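You operate a simulated robot arm through the tools that you are given. There is no shell and no other tool.

Carry out the task below with a simulated robot arm. There is one attempt and no reset: what you move stays moved.

## Task
Shut off, vent and drain the right bowl, then open its lid.
Fine: open the side line first, then close the purple and teal valve handles; the vent stays open, the drain ends closed; free the lid handle only once the bowl is empty.

The check looks at the end state, three seconds after you hand in, the way a careful person would. Anything else that was tipped, shoved, dropped, spilled or broken makes it a failure. Lids that push on must go on centred and level and be pressed home; caps that screw on are set level and turned clockwise until they are tight.

## Robot
A 6-joint arm with a two-finger gripper, fixed in place. Base frame: the origin is on the floor under the middle of its stand, x ahead of it, y to its left, z up; the work surface is at about z = 400. Readings come in mm, degrees, newtons and seconds.
With the tool pointing down near the work surface it reaches from about 140 to 880 mm from the base axis. Its first joint turns from -166.0 to 166.0 degrees. Payload 3.43 kg.
The tool frame sits at the grasp point between the pads (the TCP): z along the fingers, y along the line on which they close. The tips reach 20 mm beyond it. The gripper opens to 190 mm; its body begins 248 mm behind the TCP.
Orientation is that of the tool frame in the base frame, as a unit quaternion [w, x, y, z]. With the fingers straight down and closing along the base's y, the tool's x points along the base's -x, its y along +y and its z along -z.

## Interface
- The arm moves only by the tool send_rows. Its argument "motion" is a list of rows, each a list of 7 numbers: the shift along the tool's x, y, z in mm, then the turn, a rotation vector about the tool's x, y, z in degrees, then the gripper command, from -1 (shut) to 1 (fully open), values between in proportion. In form: [[x, y, z, ax, ay, az, claw], ...]. A call has 1 to 20 rows; each row is the pose to reach, as a shift and turn from the pose commanded when the call began, along the tool's axes at that moment. Each row takes 0.2 s and may step no farther than 50 mm and 8.6 degrees from the row before; otherwise, or with a gripper value out of range, the whole call is refused. Where a pose cannot be reached the arm comes as near as it can. A force on the tool above 90 N (or 10 N above the force at the start of the call, whichever is more), or a blocked arm, ends the call early, and 0.2 s more pass. The fingers move at their own pace (about 153 mm/s each) and stop on an object; they squeeze with about 34 N. The grip force told is the motor's: it shows also when the fingers shut on nothing. Time passes only in rows, and 0.2 s behind the last, so rows that repeat a pose let the fingers close. It gives the time, the measured TCP pose, the force on the tool (base axes), the opening and the grip force at its end, in the units of the frame above (readings bear some noise), with the torque about the TCP (base axes, N m) and any sound that the robot's microphone picked up.
- Cameras (640 x 400 px; columns grow to the right, rows downward): "scene" is fixed at [50.7, -502.9, 1668.7]; the picture's right is [0.24, -0.97, 0.00], its down [-0.43, -0.11, -0.90] and it looks along [0.87, 0.22, -0.44] (base axes); focal length 296 px, centre (320, 200). "wrist" rides on the gripper at [70, -8, -288] in the tool frame; the picture's right is [0.12, 0.99, 0.00], its down [-0.96, 0.12, -0.25] and it looks along [-0.25, 0.03, 0.97] (tool axes); focal length 261 px, centre (320, 200). There is no depth. A picture from a camera that has moved, and an enlarged one, comes with that camera's place and axes in the base frame and with its lens.
- grab_frame(camera): a new picture of that camera. The clock stands still meanwhile.
- slide_trunk(by): moves the trunk up (or, below 0, down) by that many mm; the arm rides with it, the base frame stays. It gives what a move gives, with no picture.
- inspect(camera, box): a new picture of the part [left, top, right, bottom] of that camera's present view, enlarged. The clock stands still meanwhile.
- close_job(): hands the job in; it is judged then, once.

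Places have to be worked out from the pictures, the camera data and where the tool is seen. Open the gripper and draw the arm clear of the work before you hand the job in, unless the task says otherwise.

The tools are called as a command line: name --pt "numbers of a row" for each row, then --argument value for the rest, lists and objects as JSON in quotes. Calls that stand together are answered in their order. send_rows: Moves the arm, as the interface text tells. Its arguments: {"type":"object","properties":{"motion":{"type":"array"}},"required":["motion"]} The other tools are called the same way: slide_trunk (by) moves the trunk up or down; grab_frame (camera) takes a picture; inspect (camera, box) takes an enlarged picture of a part of a camera's view; close_job () hands the job in.

At the start:

```text
time: 0.0
eef_pos: [551.8, -249.2, 1546.0]
tool_rot: [0.001, 0.0, 1.0, 0.0]
force: [0.0, 0.1, -0.5]
wrist_torque: [0.01, 0.04, 0.02]
gripper_width: 190.1
grip_force: 0.1
trunk travel left (down, up): [-375.0, 65.0]
```

scene: 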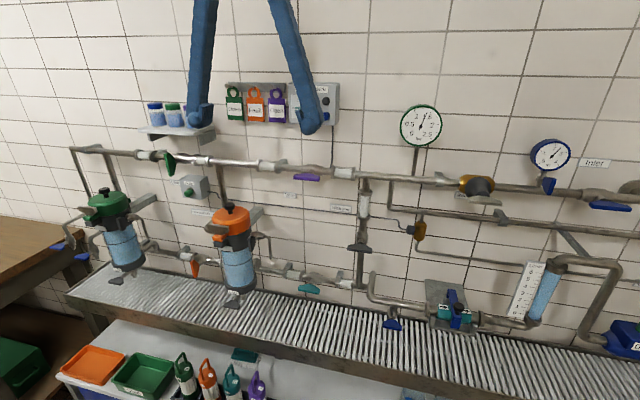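
wrist: 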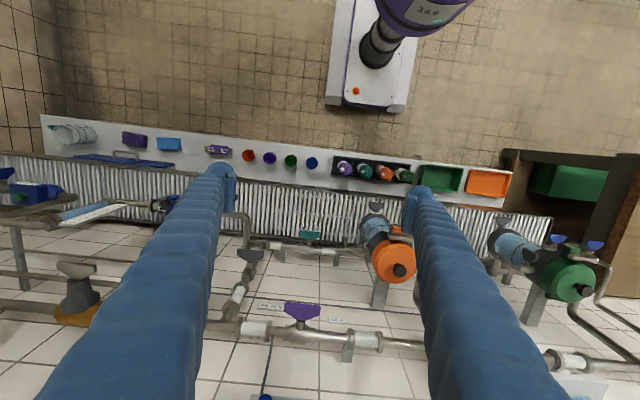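

I start by looking closer at the piping around the right (orange) bowl to identify the valves before moving anything.

inspect --camera "scene" --box '[60, 130, 220, 230]'

inspect --camera "scene" --box '[180, 140, 340, 240]'

inspect --camera "scene" --box '[180, 220, 340, 320]'

inspect --camera "scene" --box '[320, 160, 480, 260]'

inspect --camera "scene" --box '[320, 240, 480, 340]'

inspect --camera "scene" --box '[60, 220, 220, 320]'

inspect --camera "scene" --box '[200, 60, 360, 160]'

inspect --camera "scene" --box '[480, 130, 640, 230]'

```text
4.00 times, centred on (140, 180) of scene
camera zoom: at [50.7, -502.9, 1668.7], right [0.24, -0.97, 0.0], down [-0.43, -0.11, -0.9], along [0.87, 0.22, -0.44], focal length 1182 px, centre (1040, 280)
```

zoom: 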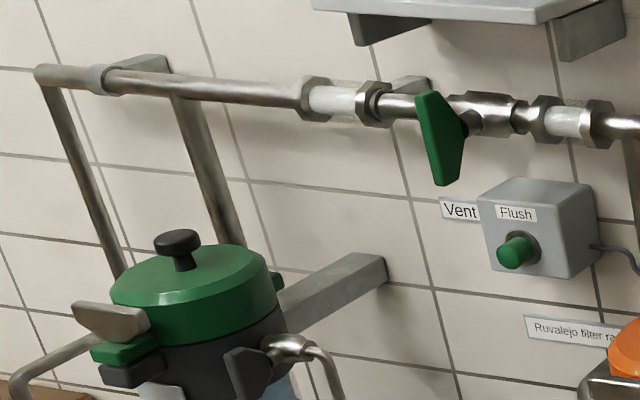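

```text
4.00 times, centred on (260, 190) of scene
camera zoom: at [50.7, -502.9, 1668.7], right [0.24, -0.97, 0.0], down [-0.43, -0.11, -0.9], along [0.87, 0.22, -0.44], focal length 1182 px, centre (560, 240)
```

zoom: 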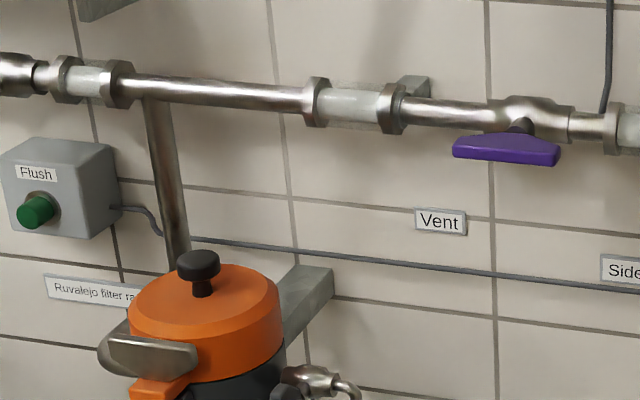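

```text
4.00 times, centred on (260, 270) of scene
camera zoom: at [50.7, -502.9, 1668.7], right [0.24, -0.97, 0.0], down [-0.43, -0.11, -0.9], along [0.87, 0.22, -0.44], focal length 1182 px, centre (560, -80)
```

zoom: 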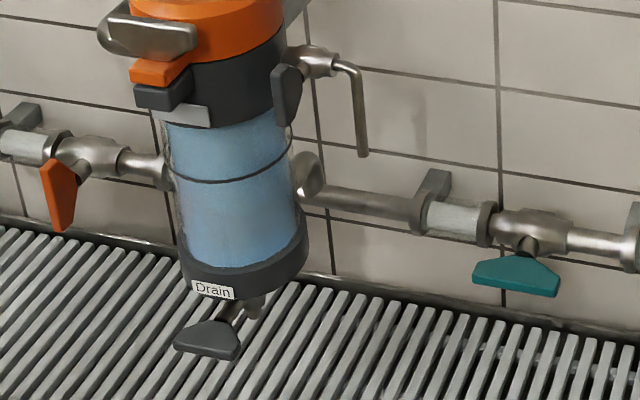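

```text
4.00 times, centred on (400, 210) of scene
camera zoom: at [50.7, -502.9, 1668.7], right [0.24, -0.97, 0.0], down [-0.43, -0.11, -0.9], along [0.87, 0.22, -0.44], focal length 1182 px, centre (0, 160)
```

zoom: 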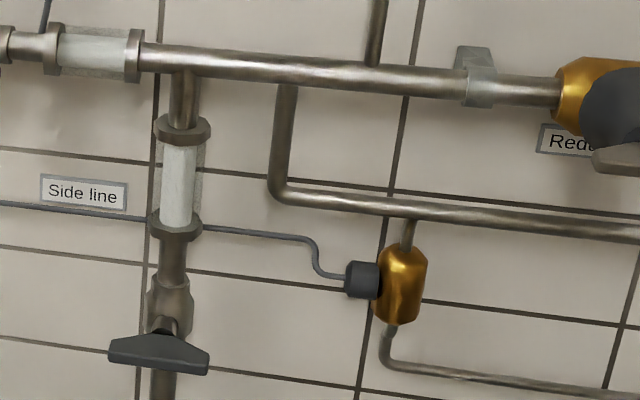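

```text
4.00 times, centred on (400, 290) of scene
camera zoom: at [50.7, -502.9, 1668.7], right [0.24, -0.97, 0.0], down [-0.43, -0.11, -0.9], along [0.87, 0.22, -0.44], focal length 1182 px, centre (0, -160)
```

zoom: 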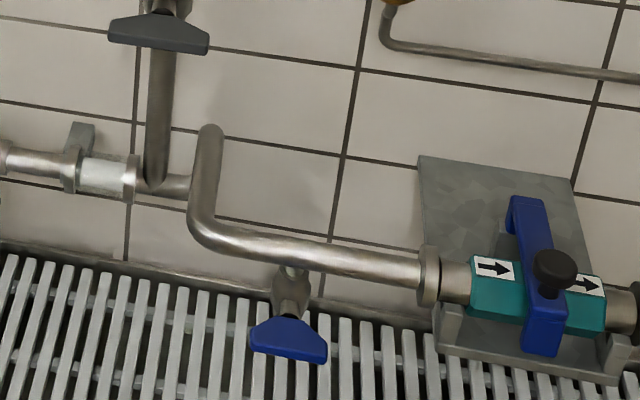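

```text
4.00 times, centred on (140, 270) of scene
camera zoom: at [50.7, -502.9, 1668.7], right [0.24, -0.97, 0.0], down [-0.43, -0.11, -0.9], along [0.87, 0.22, -0.44], focal length 1182 px, centre (1040, -80)
```

zoom: 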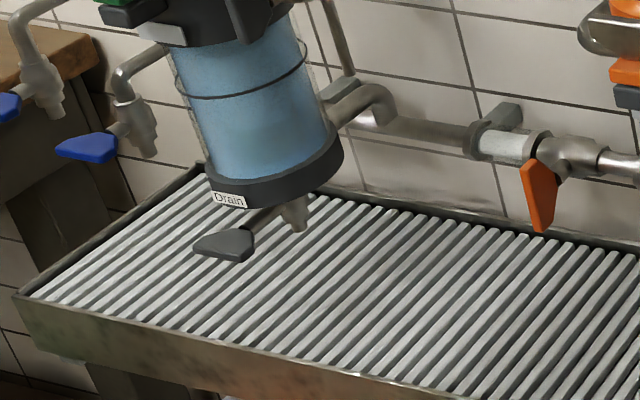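

```text
4.00 times, centred on (280, 110) of scene
camera zoom: at [50.7, -502.9, 1668.7], right [0.24, -0.97, 0.0], down [-0.43, -0.11, -0.9], along [0.87, 0.22, -0.44], focal length 1182 px, centre (480, 560)
```

zoom: 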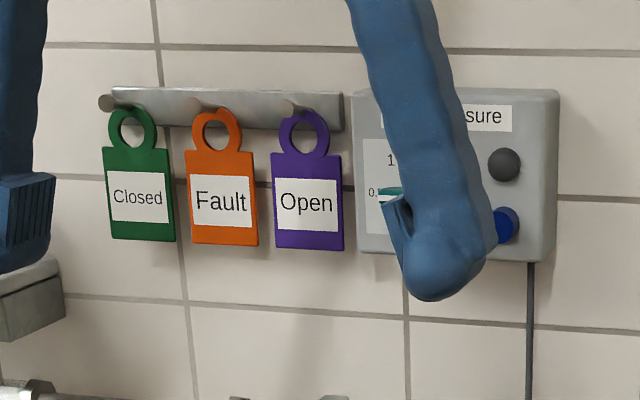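

```text
4.00 times, centred on (560, 180) of scene
camera zoom: at [50.7, -502.9, 1668.7], right [0.24, -0.97, 0.0], down [-0.43, -0.11, -0.9], along [0.87, 0.22, -0.44], focal length 1182 px, centre (-640, 280)
```

zoom: 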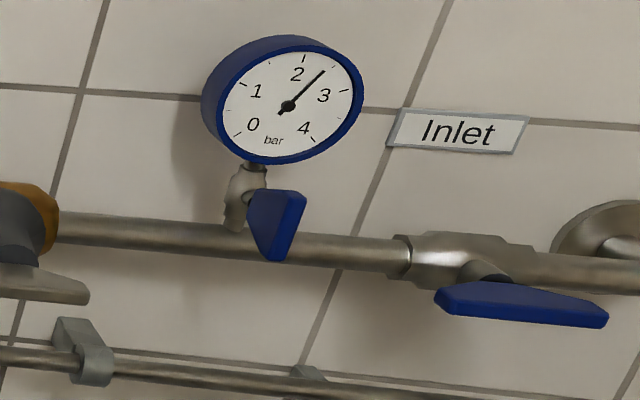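

The right (orange) bowl has the purple valve (upper, in line = open), the teal valve (lower, open), a side line valve (handle across = closed), a vent and a drain. I inspect the wrist view to triangulate the parts.

inspect --camera "wrist" --box '[330, 190, 430, 290]'

inspect --camera "wrist" --box '[220, 210, 380, 370]'

inspect --camera "wrist" --box '[470, 200, 640, 370]'

inspect --camera "wrist" --box '[0, 160, 160, 340]'

inspect --camera "wrist" --box '[200, 120, 440, 240]'

inspect --camera "scene" --box '[195, 195, 275, 245]'

inspect --camera "scene" --box '[200, 260, 280, 310]'

inspect --camera "scene" --box '[380, 90, 480, 160]'

```text
4.00 times, centred on (380, 240) of wrist
camera zoom: at [482.5, -257.0, 1835.3], right [-0.12, 0.99, 0.0], down [0.96, 0.12, 0.25], along [0.25, 0.03, -0.97], focal length 1043 px, centre (80, 40)
```

zoom: 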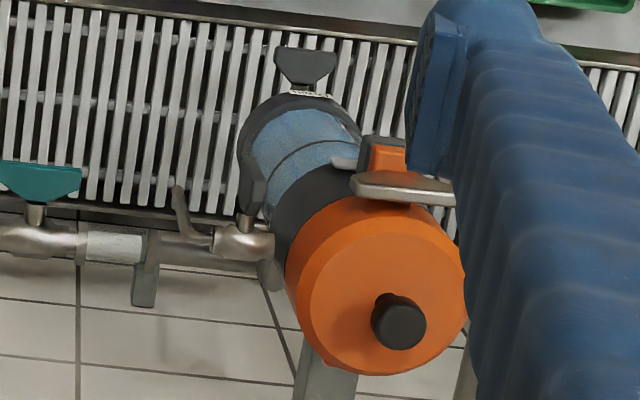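

```text
2.50 times, centred on (300, 290) of wrist
camera zoom: at [482.5, -257.0, 1835.3], right [-0.12, 0.99, 0.0], down [0.96, 0.12, 0.25], along [0.25, 0.03, -0.97], focal length 652 px, centre (370, -25)
```

zoom: 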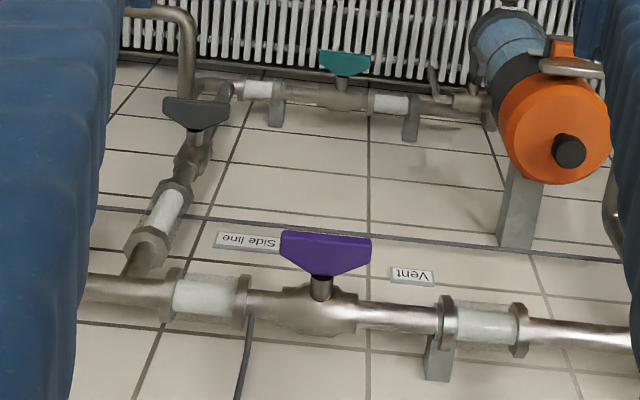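

```text
2.35 times, centred on (555, 285) of wrist
camera zoom: at [482.5, -257.0, 1835.3], right [-0.12, 0.99, 0.0], down [0.96, 0.12, 0.25], along [0.25, 0.03, -0.97], focal length 613 px, centre (-233, 0)
```

zoom: 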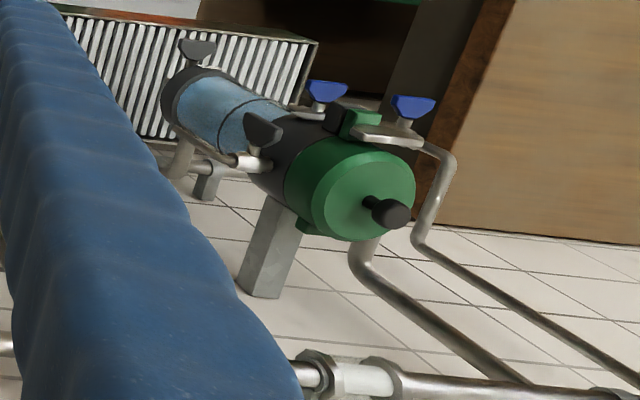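

```text
2.22 times, centred on (80, 250) of wrist
camera zoom: at [482.5, -257.0, 1835.3], right [-0.12, 0.99, 0.0], down [0.96, 0.12, 0.25], along [0.25, 0.03, -0.97], focal length 579 px, centre (853, 89)
```

zoom: 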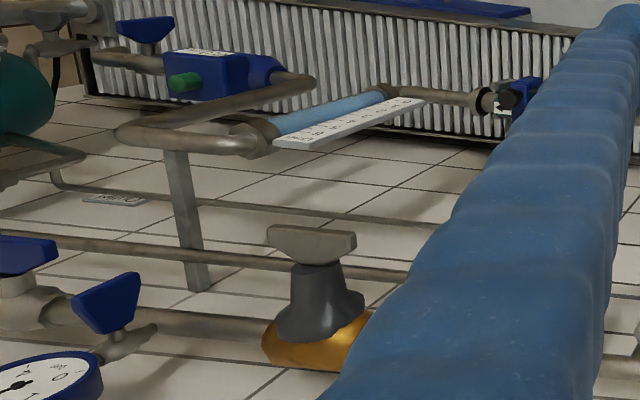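

```text
2.67 times, centred on (320, 180) of wrist
camera zoom: at [482.5, -257.0, 1835.3], right [-0.12, 0.99, 0.0], down [0.96, 0.12, 0.25], along [0.25, 0.03, -0.97], focal length 695 px, centre (320, 253)
```

zoom: 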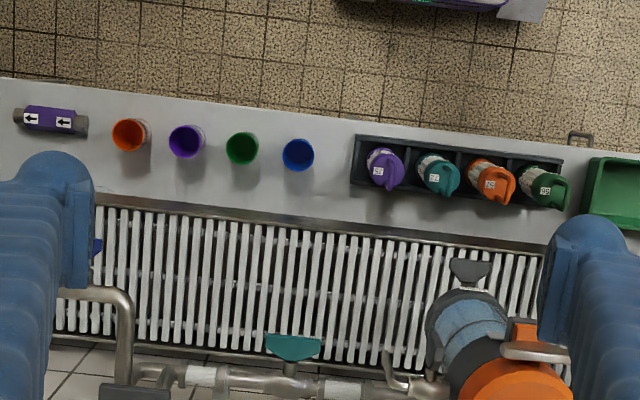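

```text
8.00 times, centred on (235, 220) of scene
camera zoom: at [50.7, -502.9, 1668.7], right [0.24, -0.97, 0.0], down [-0.43, -0.11, -0.9], along [0.87, 0.22, -0.44], focal length 2364 px, centre (1000, 40)
```

zoom: 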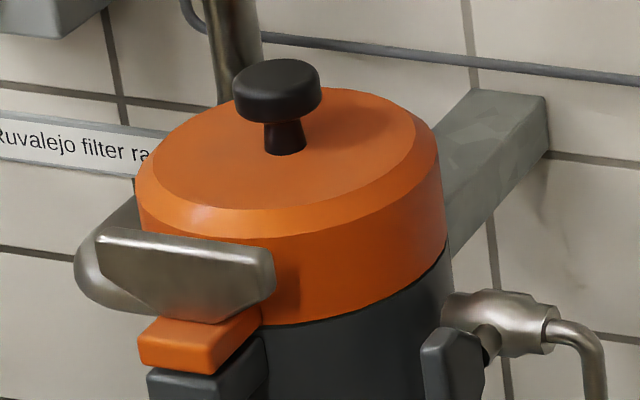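

```text
8.00 times, centred on (240, 285) of scene
camera zoom: at [50.7, -502.9, 1668.7], right [0.24, -0.97, 0.0], down [-0.43, -0.11, -0.9], along [0.87, 0.22, -0.44], focal length 2364 px, centre (960, -480)
```

zoom: 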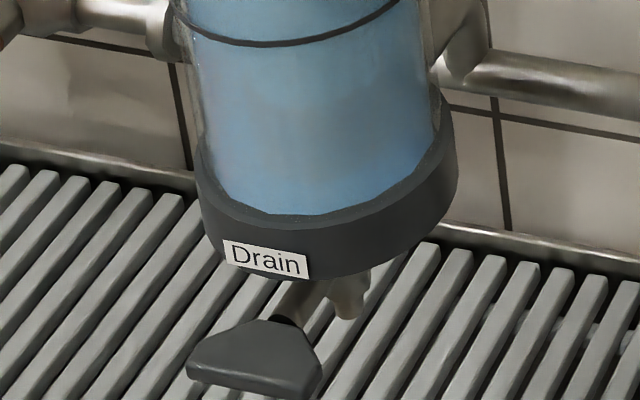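

```text
5.71 times, centred on (430, 125) of scene
camera zoom: at [50.7, -502.9, 1668.7], right [0.24, -0.97, 0.0], down [-0.43, -0.11, -0.9], along [0.87, 0.22, -0.44], focal length 1689 px, centre (-309, 629)
```

zoom: 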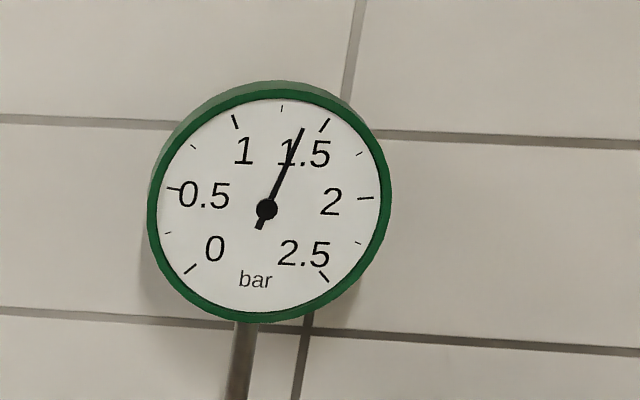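

The wall is at x≈1015 with the valve handles around x≈860–880. I pitch the tool up to point at the wall (fingers along +x) well clear of everything, and look.

send_rows --pt "0 0 0 0 -8.2 0 1" --pt "0 0 0 0 -16.4 0 1" --pt "0 0 0 0 -24.6 0 1" --pt "0 0 0 0 -32.8 0 1" --pt "0 0 0 0 -41 0 1" --pt "0 0 0 0 -49.2 0 1" --pt "0 0 0 0 -57.4 0 1" --pt "0 0 0 0 -65.6 0 1" --pt "0 0 0 0 -73.8 0 1" --pt "0 0 0 0 -82 0 1" --pt "0 0 0 0 -90 0 1"

grab_frame --camera "wrist"

grab_frame --camera "scene"

```text
time: 2.4
eef_pos: [576.1, -314.2, 1586.7]
tool_rot: [0.703, -0.007, 0.711, 0.008]
force: [0.7, -2.1, 0.5]
wrist_torque: [0.01, -0.08, 0.23]
gripper_width: 190.2
grip_force: 0.1
out of reach, approached as far as the arm can: row 9, 10, 11
trunk travel left (down, up): [-375.0, 65.0]
```

```text
taken
camera wrist: at [288.3, -328.6, 1519.6], right [-0.02, 0.99, -0.12], down [-0.24, 0.11, 0.96], along [0.97, 0.05, 0.24], focal length 261 px, centre (320, 200)
```

wrist: 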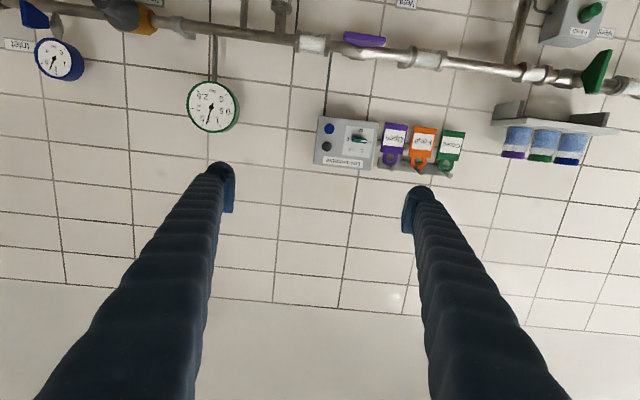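

```text
taken
```

scene: 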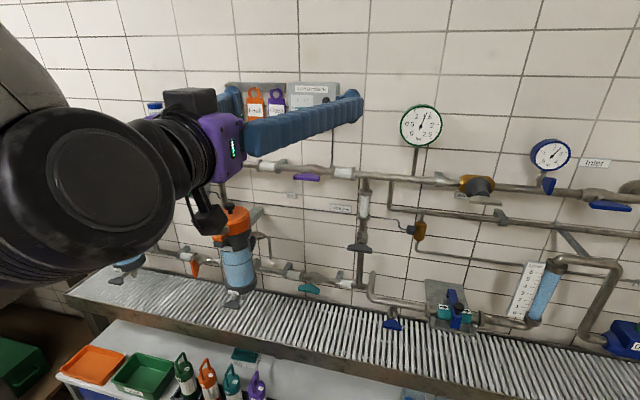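

The arm came near its inner limit there, orientation is right. I triangulate: side-line handle ≈(882,-430,1079), purple ≈(877,-250,1324), teal ≈(857,-256,905), vent ≈(761,-100,1135), drain ≈(728,-12,875), lid handle ≈(717,-18,1196). I lower the trunk so the arm works at that height.

slide_trunk --by -250

```text
time: 5.0
eef_pos: [574.5, -312.2, 1336.7]
tool_rot: [0.703, -0.007, 0.711, 0.006]
force: [0.2, 0.7, -0.3]
wrist_torque: [0.0, 0.0, 0.01]
gripper_width: 189.9
grip_force: 0.1
trunk travel left (down, up): [-125.0, 315.0]
```

I move the TCP down and right toward a standoff in front of the side-line handle, narrowing the fingers to ~80 mm.

send_rows --pt "33 -20 8 0 0 0 0.5" --pt "66 -40 16 0 0 0 0.2" --pt "99 -60 24 0 0 0 -0.15" --pt "132 -80 32 0 0 0 -0.15" --pt "165 -100 40 0 0 0 -0.15" --pt "200 -118 46 0 0 0 -0.15" --pt "200 -118 46 0 0 0 -0.15"

grab_frame --camera "wrist"

grab_frame --camera "scene"

```text
time: 6.6
eef_pos: [625.1, -437.9, 1145.2]
tool_rot: [0.701, -0.007, 0.713, 0.012]
force: [0.0, -0.7, -0.5]
wrist_torque: [-0.01, -0.09, 0.12]
gripper_width: 80.7
grip_force: 0.0
out of reach, approached as far as the arm can: row 6, 7
trunk travel left (down, up): [-125.0, 315.0]
```

```text
taken
camera wrist: at [336.6, -453.9, 1080.4], right [-0.03, 0.99, -0.11], down [-0.23, 0.1, 0.97], along [0.97, 0.05, 0.23], focal length 261 px, centre (320, 200)
```

wrist: 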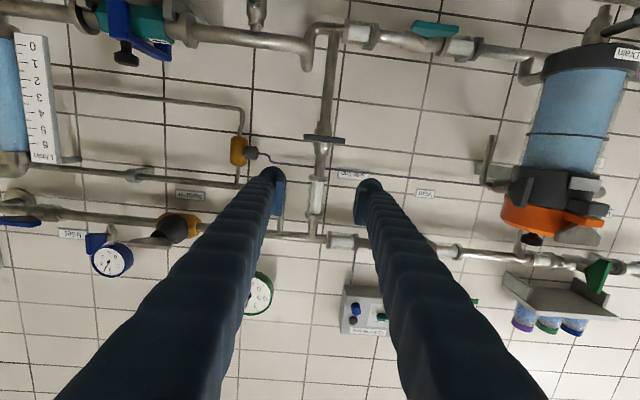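

```text
taken
```

scene: 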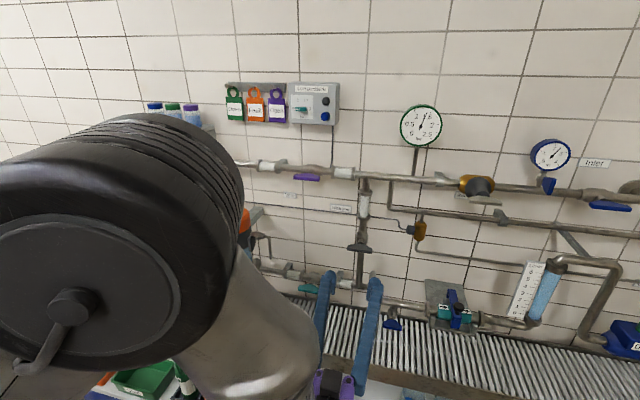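

The side-line handle triangulates to ≈(882,-434,1081) from this view too. I roll the tool +90° about its axis (fingers then close vertically) while moving forward to a standoff at x≈700.

send_rows --pt "6 0 15 0 0 8.2 -0.15" --pt "12 0 30 0 0 16.4 -0.15" --pt "18 0 45 0 0 24.6 -0.15" --pt "24 0 60 0 0 32.8 -0.15" --pt "30 0 75 0 0 41 -0.15" --pt "36 0 75 0 0 49.2 -0.15" --pt "42 0 75 0 0 57.4 -0.15" --pt "48 0 75 0 0 65.6 -0.15" --pt "54 0 75 0 0 73.8 -0.15" --pt "58 0 75 0 0 82 -0.15" --pt "60 0 75 0 0 90 -0.15" --pt "60 0 75 0 0 90 -0.15"

grab_frame --camera "wrist"

grab_frame --camera "scene"

```text
time: 9.2
eef_pos: [699.2, -435.8, 1083.9]
tool_rot: [0.492, 0.498, 0.507, 0.503]
force: [0.4, 0.2, 0.2]
wrist_torque: [-0.01, 0.0, 0.02]
gripper_width: 80.5
grip_force: 0.1
trunk travel left (down, up): [-125.0, 315.0]
```

```text
taken
camera wrist: at [409.8, -371.6, 1080.5], right [0.01, 0.12, 0.99], down [-0.23, -0.97, 0.12], along [0.97, -0.23, 0.02], focal length 261 px, centre (320, 200)
```

wrist: 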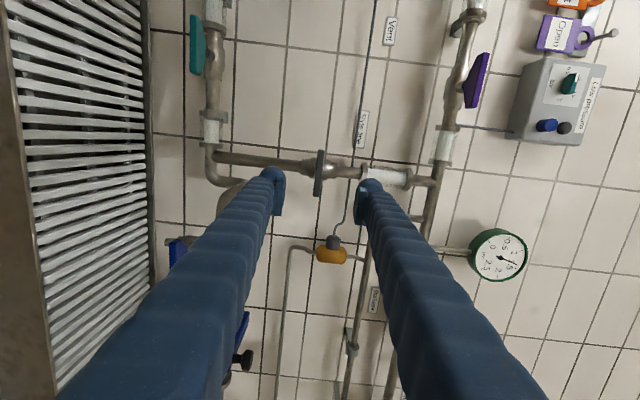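

```text
taken
```

scene: 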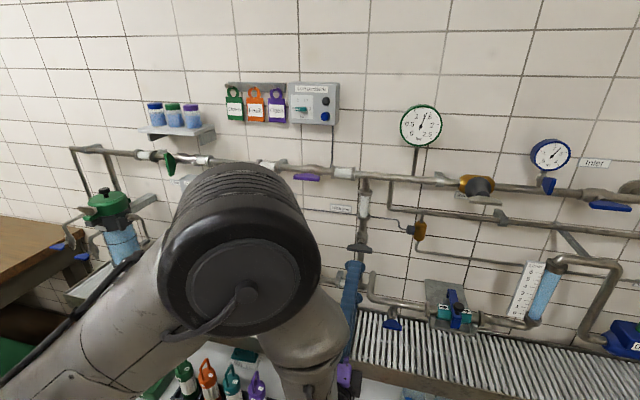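

The fingers straddle the handle's height as seen from the wrist. I zoom on the handle to judge its exact position and depth.

inspect --camera "wrist" --box '[270, 130, 370, 210]'

inspect --camera "scene" --box '[320, 220, 400, 290]'

```text
5.00 times, centred on (320, 170) of wrist
camera zoom: at [409.8, -371.6, 1080.5], right [0.01, 0.12, 0.99], down [-0.23, -0.97, 0.12], along [0.97, -0.23, 0.02], focal length 1303 px, centre (320, 350)
```

zoom: 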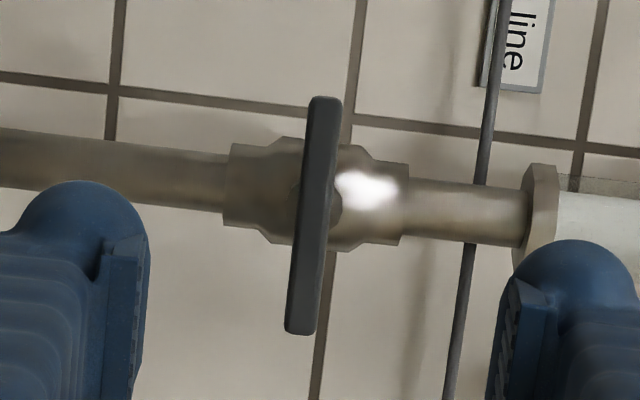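

```text
5.71 times, centred on (360, 255) of scene
camera zoom: at [50.7, -502.9, 1668.7], right [0.24, -0.97, 0.0], down [-0.43, -0.11, -0.9], along [0.87, 0.22, -0.44], focal length 1689 px, centre (91, -114)
```

zoom: 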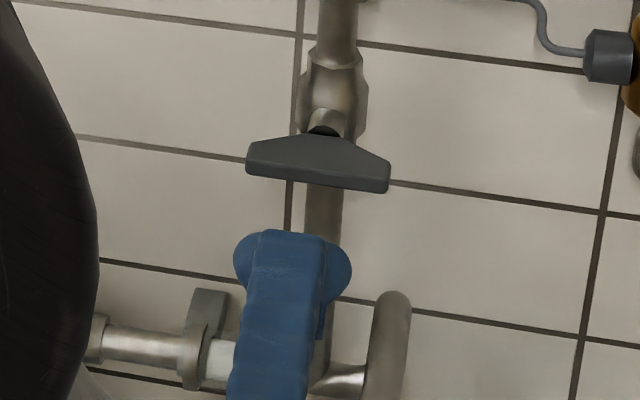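

The handle plate spans x≈868–900 centered near (y -432, z 1082), lying horizontally. I advance to x≈820 and re-check alignment.

send_rows --pt "0 0 40 0 0 0 -0.15" --pt "0 0 80 0 0 0 -0.15" --pt "0 0 120 0 0 0 -0.15" --pt "0 0 120 0 0 0 -0.15"

inspect --camera "wrist" --box '[240, 100, 400, 200]'

inspect --camera "scene" --box '[320, 220, 400, 290]'

```text
time: 10.2
eef_pos: [819.7, -433.7, 1082.7]
tool_rot: [0.491, 0.499, 0.508, 0.501]
force: [0.3, 0.6, 0.0]
wrist_torque: [0.04, -0.02, -0.04]
gripper_width: 81.0
grip_force: 0.1
trunk travel left (down, up): [-125.0, 315.0]
```

```text
4.00 times, centred on (320, 150) of wrist
camera zoom: at [530.4, -369.7, 1078.4], right [0.01, 0.12, 0.99], down [-0.23, -0.97, 0.12], along [0.97, -0.23, 0.02], focal length 1043 px, centre (320, 400)
```

zoom: 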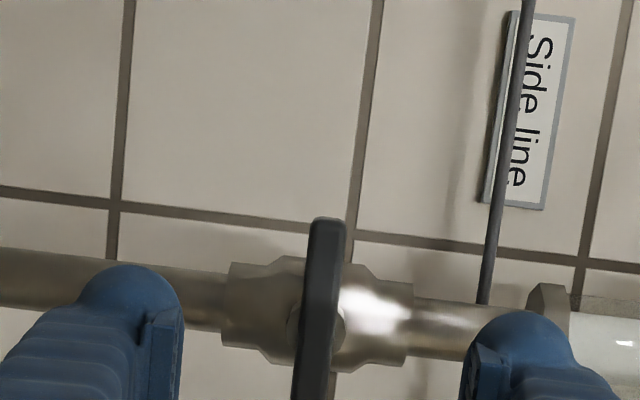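

```text
5.71 times, centred on (360, 255) of scene
camera zoom: at [50.7, -502.9, 1668.7], right [0.24, -0.97, 0.0], down [-0.43, -0.11, -0.9], along [0.87, 0.22, -0.44], focal length 1689 px, centre (91, -114)
```

zoom: 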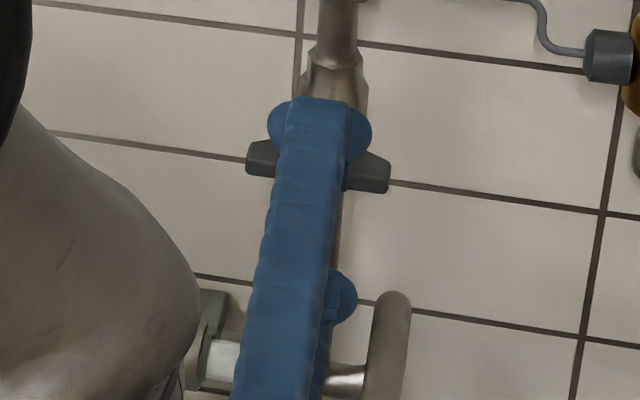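

Alignment is good (handle centred between the fingers). I advance to x≈876 and close on the handle.

send_rows --pt "0 0 20 0 0 0 -0.15" --pt "0 0 40 0 0 0 -0.15" --pt "0 0 56 0 0 0 -0.15" --pt "0 0 56 0 0 0 -0.6" --pt "0 0 56 0 0 0 -1" --pt "0 0 56 0 0 0 -1"

inspect --camera "scene" --box '[320, 220, 400, 290]'

grab_frame --camera "wrist"

```text
time: 11.6
eef_pos: [874.9, -432.2, 1079.6]
tool_rot: [0.491, 0.5, 0.508, 0.501]
force: [-6.4, -0.1, -11.8]
wrist_torque: [-0.08, 0.06, -0.21]
gripper_width: 11.0
grip_force: 44.1
trunk travel left (down, up): [-125.0, 315.0]
```

```text
5.71 times, centred on (360, 255) of scene
camera zoom: at [50.7, -502.9, 1668.7], right [0.24, -0.97, 0.0], down [-0.43, -0.11, -0.9], along [0.87, 0.22, -0.44], focal length 1689 px, centre (91, -114)
```

zoom: 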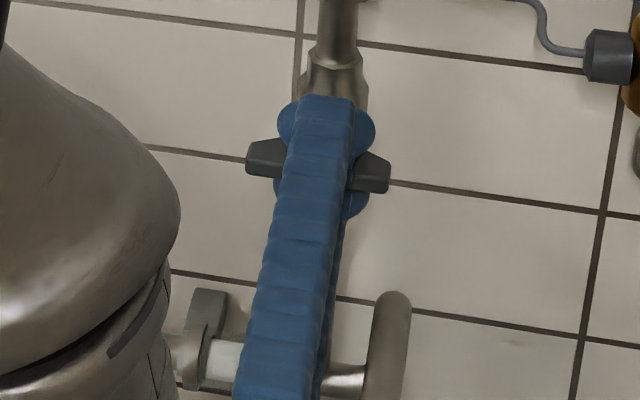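

```text
taken
camera wrist: at [586.3, -368.5, 1076.5], right [0.01, 0.12, 0.99], down [-0.23, -0.97, 0.12], along [0.97, -0.23, 0.01], focal length 261 px, centre (320, 200)
```

wrist: 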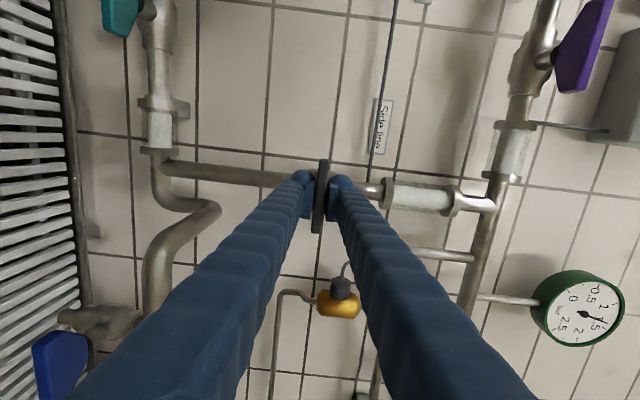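

The handle is gripped (11 mm wide). I try a first small counter-clockwise (opening) turn to test the direction and resistance.

send_rows --pt "0 -1.5 0 0 0 -4 -1" --pt "0 -2 0 0 0 -8 -1" --pt "0 -2 0 0 0 -12 -1" --pt "0 -2 0 0 0 -16 -1" --pt "0 -2 0 0 0 -16 -1"

inspect --camera "scene" --box '[320, 220, 400, 290]'

inspect --camera "wrist" --box '[240, 100, 400, 250]'

```text
time: 12.8
eef_pos: [874.3, -431.6, 1080.5]
tool_rot: [0.557, 0.423, 0.573, 0.428]
force: [-0.8, -2.2, -3.1]
wrist_torque: [-0.02, 0.04, 0.06]
gripper_width: 11.1
grip_force: 44.8
trunk travel left (down, up): [-125.0, 315.0]
```

```text
5.71 times, centred on (360, 255) of scene
camera zoom: at [50.7, -502.9, 1668.7], right [0.24, -0.97, 0.0], down [-0.43, -0.11, -0.9], along [0.87, 0.22, -0.44], focal length 1689 px, centre (91, -114)
```

zoom: 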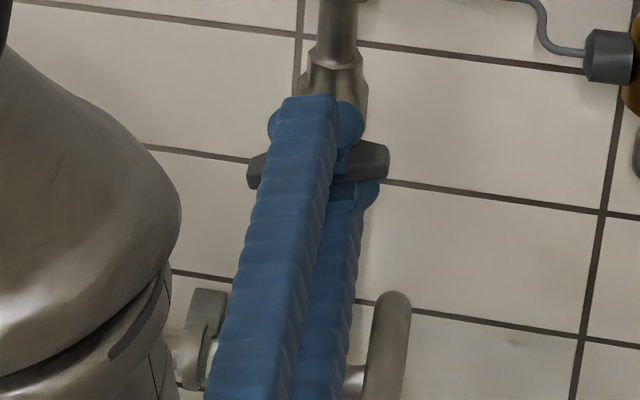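

```text
2.67 times, centred on (320, 175) of wrist
camera zoom: at [586.2, -373.5, 1056.9], right [0.0, 0.39, 0.92], down [-0.22, -0.9, 0.38], along [0.97, -0.21, 0.08], focal length 695 px, centre (320, 267)
```

zoom: 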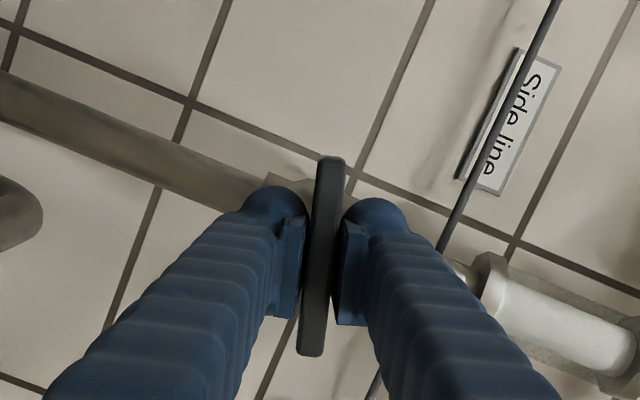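

The handle turns with the tool at low torque. I continue to the full quarter turn.

send_rows --pt "0 0 0 0 0 -7.4 -1" --pt "0 0 0 0 0 -14.8 -1" --pt "0 0 0 0 0 -22.2 -1" --pt "0 0 0 0 0 -29.6 -1" --pt "0 0 0 0 0 -37 -1" --pt "0 0 0 0 0 -44.4 -1" --pt "0 0 0 0 0 -51.8 -1" --pt "0 0 0 0 0 -59.2 -1" --pt "0 0 0 0 0 -66.6 -1" --pt "0 0 0 0 0 -71 -1" --pt "0 0 0 0 0 -74 -1" --pt "0 0 0 0 0 -76 -1" --pt "0 0 0 0 0 -76 -1"

inspect --camera "scene" --box '[320, 220, 400, 290]'

grab_frame --camera "wrist"

```text
time: 15.6
eef_pos: [875.1, -429.9, 1082.5]
tool_rot: [0.703, -0.021, 0.711, -0.006]
force: [6.9, 6.9, 18.1]
wrist_torque: [1.11, -0.36, 0.02]
gripper_width: 11.4
grip_force: 45.2
trunk travel left (down, up): [-125.0, 315.0]
```

```text
5.71 times, centred on (360, 255) of scene
camera zoom: at [50.7, -502.9, 1668.7], right [0.24, -0.97, 0.0], down [-0.43, -0.11, -0.9], along [0.87, 0.22, -0.44], focal length 1689 px, centre (91, -114)
```

zoom: 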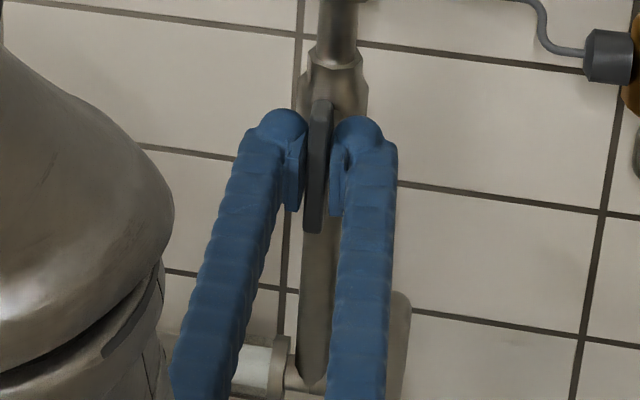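

```text
taken
camera wrist: at [587.1, -448.1, 1015.4], right [-0.02, 0.99, -0.15], down [-0.24, 0.14, 0.96], along [0.97, 0.06, 0.23], focal length 261 px, centre (320, 200)
```

wrist: 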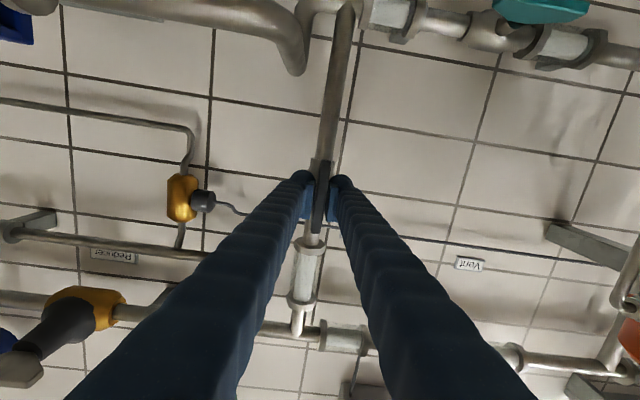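

Torque rises to 1.1 N·m at 90°, so the stop is reached and the side-line handle is now in line with its pipe (open). I release and back off.

send_rows --pt "0 0 0 0 0 1.5 -0.6" --pt "0 0 0 0 0 1.5 -0.15" --pt "0 0 0 0 0 1.5 -0.15" --pt "0 0 -40 0 0 1.5 -0.15" --pt "0 0 -80 0 0 1.5 -0.15" --pt "0 0 -120 0 0 1.5 -0.15" --pt "0 0 -160 0 0 1.5 -0.15" --pt "0 0 -160 0 0 1.5 -0.15"

grab_frame --camera "scene"

grab_frame --camera "wrist"

inspect --camera "scene" --box '[320, 220, 400, 290]'

```text
time: 17.4
eef_pos: [720.3, -447.5, 1096.0]
tool_rot: [0.7, -0.009, 0.714, 0.011]
force: [0.2, -0.4, -0.3]
wrist_torque: [0.0, 0.0, 0.03]
gripper_width: 80.8
grip_force: 0.0
out of reach, approached as far as the arm can: row 6, 7, 8
trunk travel left (down, up): [-125.0, 315.0]
```

```text
taken
```

scene: 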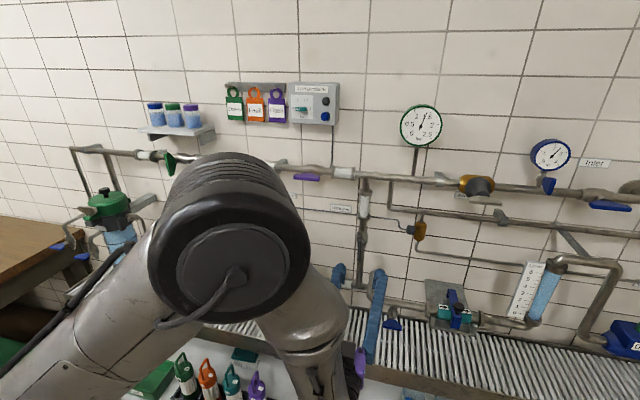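

```text
taken
camera wrist: at [433.0, -465.5, 1032.3], right [-0.03, 0.99, -0.12], down [-0.23, 0.1, 0.97], along [0.97, 0.06, 0.23], focal length 261 px, centre (320, 200)
```

wrist: 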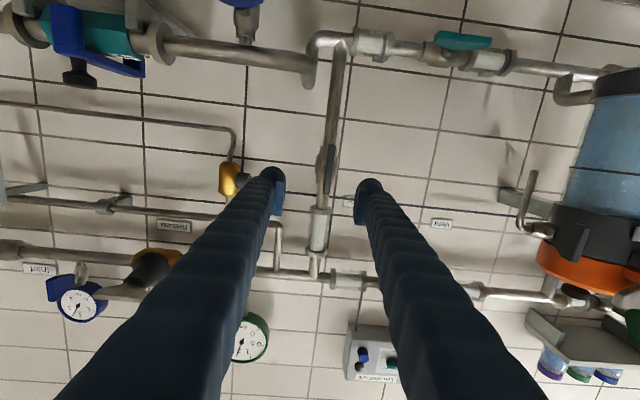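

```text
5.71 times, centred on (360, 255) of scene
camera zoom: at [50.7, -502.9, 1668.7], right [0.24, -0.97, 0.0], down [-0.43, -0.11, -0.9], along [0.87, 0.22, -0.44], focal length 1689 px, centre (91, -114)
```

zoom: 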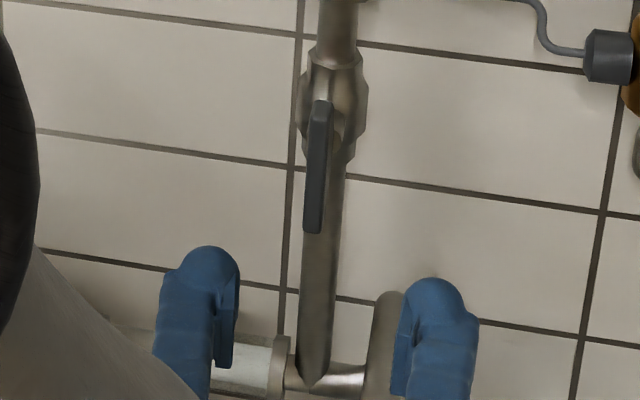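

The side line is open. Next the purple valve at z≈1324: I raise the trunk by 240 mm to keep the same arm geometry.

slide_trunk --by 240

```text
time: 19.9
eef_pos: [721.3, -448.0, 1336.4]
tool_rot: [0.7, -0.009, 0.714, 0.011]
force: [-0.3, 0.5, 0.0]
wrist_torque: [0.01, -0.02, -0.01]
gripper_width: 81.2
grip_force: 0.0
trunk travel left (down, up): [-365.0, 75.0]
```

I move over to the front of the purple valve and roll the tool -90° (fingers closing vertically), so a clockwise turn can end at roll 0.

send_rows --pt "2 25 5 0 0 -8.2 -0.15" --pt "4 50 10 0 0 -16.4 -0.15" --pt "6 75 15 0 0 -24.6 -0.15" --pt "8 100 20 0 0 -32.8 -0.15" --pt "10 125 20 0 0 -41 -0.15" --pt "10 150 20 0 0 -49.2 -0.15" --pt "10 175 20 0 0 -57.4 -0.15" --pt "10 198 20 0 0 -65.6 -0.15" --pt "10 198 20 0 0 -73.8 -0.15" --pt "10 198 20 0 0 -82 -0.15" --pt "10 198 20 0 0 -90 -0.15" --pt "10 198 20 0 0 -90 -0.15"

grab_frame --camera "wrist"

grab_frame --camera "scene"

```text
time: 22.5
eef_pos: [705.5, -223.4, 1520.5]
tool_rot: [0.439, -0.455, 0.739, -0.232]
force: [1.2, -0.9, 0.4]
wrist_torque: [0.05, 0.06, 0.09]
gripper_width: 80.6
grip_force: 0.0
out of reach, approached as far as the arm can: row 1, 2, 3, 4, 5, 6, 7, 8, 9, 10, 11, 12
trunk travel left (down, up): [-365.0, 75.0]
```

```text
taken
camera wrist: at [447.9, -306.9, 1642.9], right [-0.49, 0.37, -0.79], down [-0.07, 0.88, 0.46], along [0.87, 0.28, -0.41], focal length 261 px, centre (320, 200)
```

wrist: 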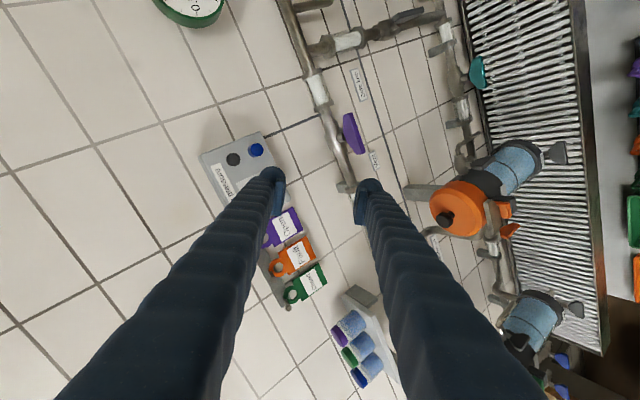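

```text
taken
```

scene: 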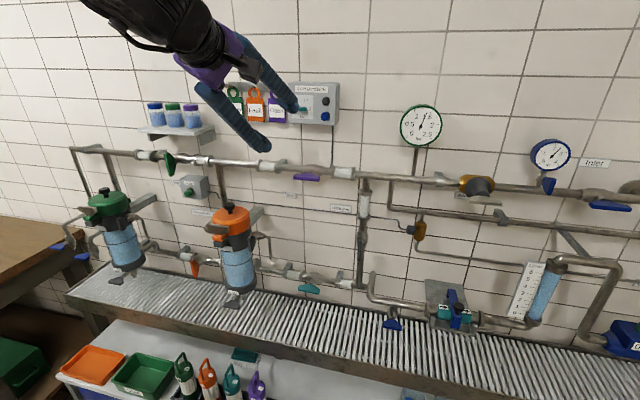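

Negative roll is beyond a joint limit and the arm swung up harmlessly. I unwind toward roll +90° (the side that worked), in two halves, coming back down in front of the purple valve.

send_rows --pt "4.3 4.4 3.1 -0.33 -2.27 8.1 -0.15" --pt "8.6 8.7 6.1 -0.67 -4.54 16.2 -0.15" --pt "12.9 13.1 9.2 -1.0 -6.82 24.3 -0.15" --pt "17.2 17.4 12.2 -1.33 -9.09 32.4 -0.15" --pt "21.4 21.8 15.3 -1.67 -11.36 40.5 -0.15" --pt "25.7 26.1 18.3 -2.0 -13.63 48.6 -0.15" --pt "30.0 30.5 21.4 -2.33 -15.91 56.7 -0.15" --pt "34.3 34.8 24.4 -2.67 -18.18 64.8 -0.15" --pt "38.6 39.2 27.5 -3.0 -20.45 72.9 -0.15"

grab_frame --camera "scene"

```text
time: 24.5
eef_pos: [700.0, -237.9, 1466.8]
tool_rot: [0.596, 0.029, 0.784, 0.17]
force: [0.3, 0.1, -0.1]
wrist_torque: [0.01, 0.01, -0.02]
gripper_width: 80.5
grip_force: 0.1
trunk travel left (down, up): [-365.0, 75.0]
```

```text
taken
```

scene: 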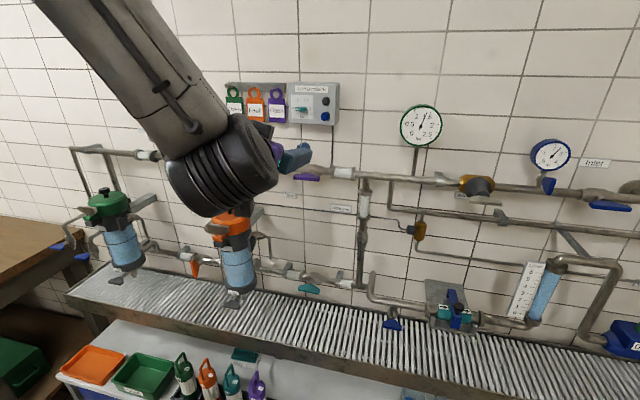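

Unwinding works. I finish the roll to +90° with the tool level at about (700,-250,1326).

send_rows --pt "14.2 -6.0 3.3 -0.32 -2.26 8.1 -0.15" --pt "28.3 -11.9 6.6 -0.64 -4.5 16.2 -0.15" --pt "42.5 -17.9 9.9 -0.97 -6.77 24.3 -0.15" --pt "56.6 -23.9 13.2 -1.29 -9.0 32.4 -0.15" --pt "70.8 -29.8 16.6 -1.6 -11.3 40.5 -0.15" --pt "84.9 -35.8 19.9 -1.93 -13.5 48.6 -0.15" --pt "99.1 -41.8 23.2 -2.26 -15.8 56.7 -0.15" --pt "113.2 -47.7 26.5 -2.58 -18.0 64.8 -0.15" --pt "127.4 -53.7 29.8 -2.9 -20.3 72.9 -0.15" --pt "127.4 -53.7 29.8 -2.9 -20.3 72.9 -0.15"

grab_frame --camera "wrist"

grab_frame --camera "scene"

```text
time: 26.7
eef_pos: [722.5, -275.0, 1319.5]
tool_rot: [0.499, 0.5, 0.501, 0.5]
force: [0.2, 0.8, 0.8]
wrist_torque: [-0.01, 0.02, 0.01]
gripper_width: 80.7
grip_force: 0.1
out of reach, approached as far as the arm can: row 6, 7, 8, 9, 10
trunk travel left (down, up): [-365.0, 75.0]
```

```text
taken
camera wrist: at [435.3, -205.1, 1310.7], right [0.0, 0.12, 0.99], down [-0.25, -0.96, 0.12], along [0.97, -0.24, 0.03], focal length 261 px, centre (320, 200)
```

wrist: 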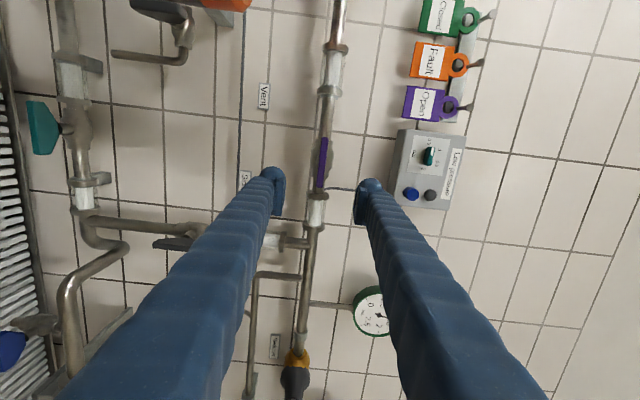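

```text
taken
```

scene: 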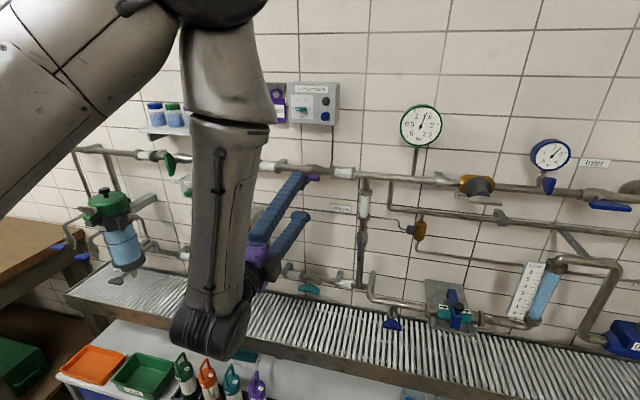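

The tool is now level with roll +90° at (722,-275,1320). I zoom on the purple handle to get its exact centre.

inspect --camera "wrist" --box '[270, 120, 370, 200]'

inspect --camera "scene" --box '[270, 150, 350, 200]'

```text
5.00 times, centred on (320, 160) of wrist
camera zoom: at [435.3, -205.1, 1310.7], right [0.0, 0.12, 0.99], down [-0.25, -0.96, 0.12], along [0.97, -0.24, 0.03], focal length 1303 px, centre (320, 400)
```

zoom: 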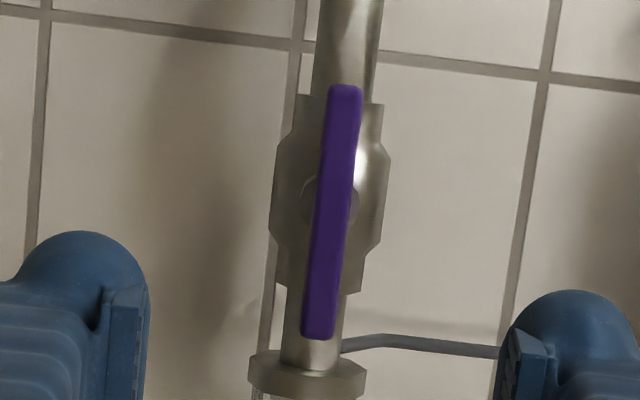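

```text
8.00 times, centred on (310, 175) of scene
camera zoom: at [50.7, -502.9, 1668.7], right [0.24, -0.97, 0.0], down [-0.43, -0.11, -0.9], along [0.87, 0.22, -0.44], focal length 2364 px, centre (400, 400)
```

zoom: 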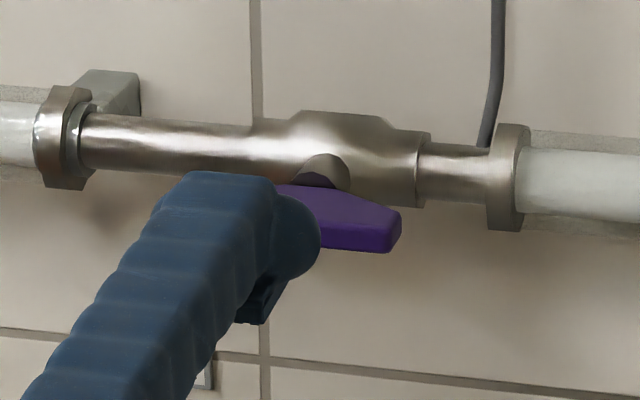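

Handle centre ≈(y -249, z 1320.5). I shift over and advance to x≈820.

send_rows --pt "13 0.5 10 0 0 0 -0.15" --pt "26 1 20 0 0 0 -0.15" --pt "26 1 60 0 0 0 -0.15" --pt "26 1 98 0 0 0 -0.15" --pt "26 1 98 0 0 0 -0.15"

inspect --camera "wrist" --box '[240, 100, 400, 200]'

inspect --camera "scene" --box '[270, 150, 350, 200]'

```text
time: 27.9
eef_pos: [820.5, -248.6, 1320.9]
tool_rot: [0.501, 0.5, 0.5, 0.499]
force: [0.2, 0.1, -0.5]
wrist_torque: [0.0, 0.05, 0.0]
gripper_width: 80.7
grip_force: 0.1
out of reach, approached as far as the arm can: row 2
trunk travel left (down, up): [-365.0, 75.0]
```

```text
4.00 times, centred on (320, 150) of wrist
camera zoom: at [533.1, -177.4, 1312.3], right [0.0, 0.12, 0.99], down [-0.25, -0.96, 0.12], along [0.97, -0.25, 0.03], focal length 1043 px, centre (320, 400)
```

zoom: 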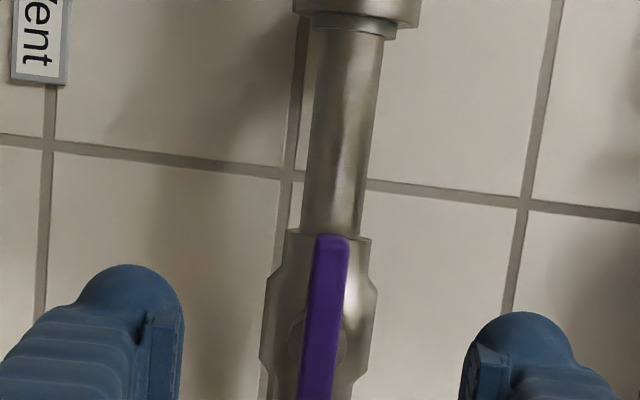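

```text
8.00 times, centred on (310, 175) of scene
camera zoom: at [50.7, -502.9, 1668.7], right [0.24, -0.97, 0.0], down [-0.43, -0.11, -0.9], along [0.87, 0.22, -0.44], focal length 2364 px, centre (400, 400)
```

zoom: 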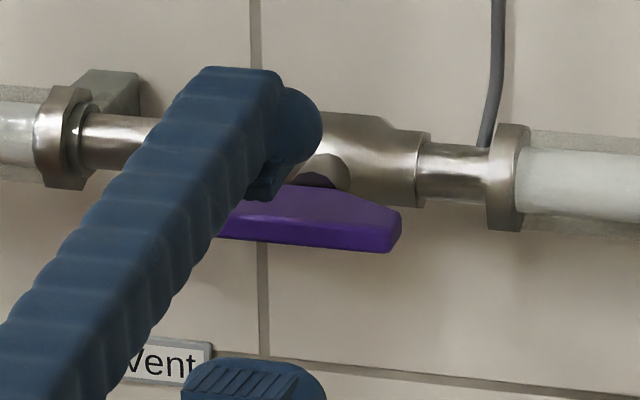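

Alignment is good. Before gripping I test in free space (retracted to x≈780) whether roll from +90° to +180° is reachable.

send_rows --pt "0 0 -20 0 0 0 -0.15" --pt "0 0 -40 0 0 8 -0.15" --pt "0 0 -40 0 0 16 -0.15" --pt "0 0 -40 0 0 24 -0.15" --pt "0 0 -40 0 0 32 -0.15" --pt "0 0 -40 0 0 40 -0.15" --pt "0 0 -40 0 0 48 -0.15"

```text
time: 29.5
eef_pos: [780.4, -248.4, 1320.1]
tool_rot: [0.254, 0.661, 0.253, 0.66]
force: [-0.5, 0.5, -0.5]
wrist_torque: [-0.02, 0.01, 0.02]
gripper_width: 80.5
grip_force: 0.1
trunk travel left (down, up): [-365.0, 75.0]
```

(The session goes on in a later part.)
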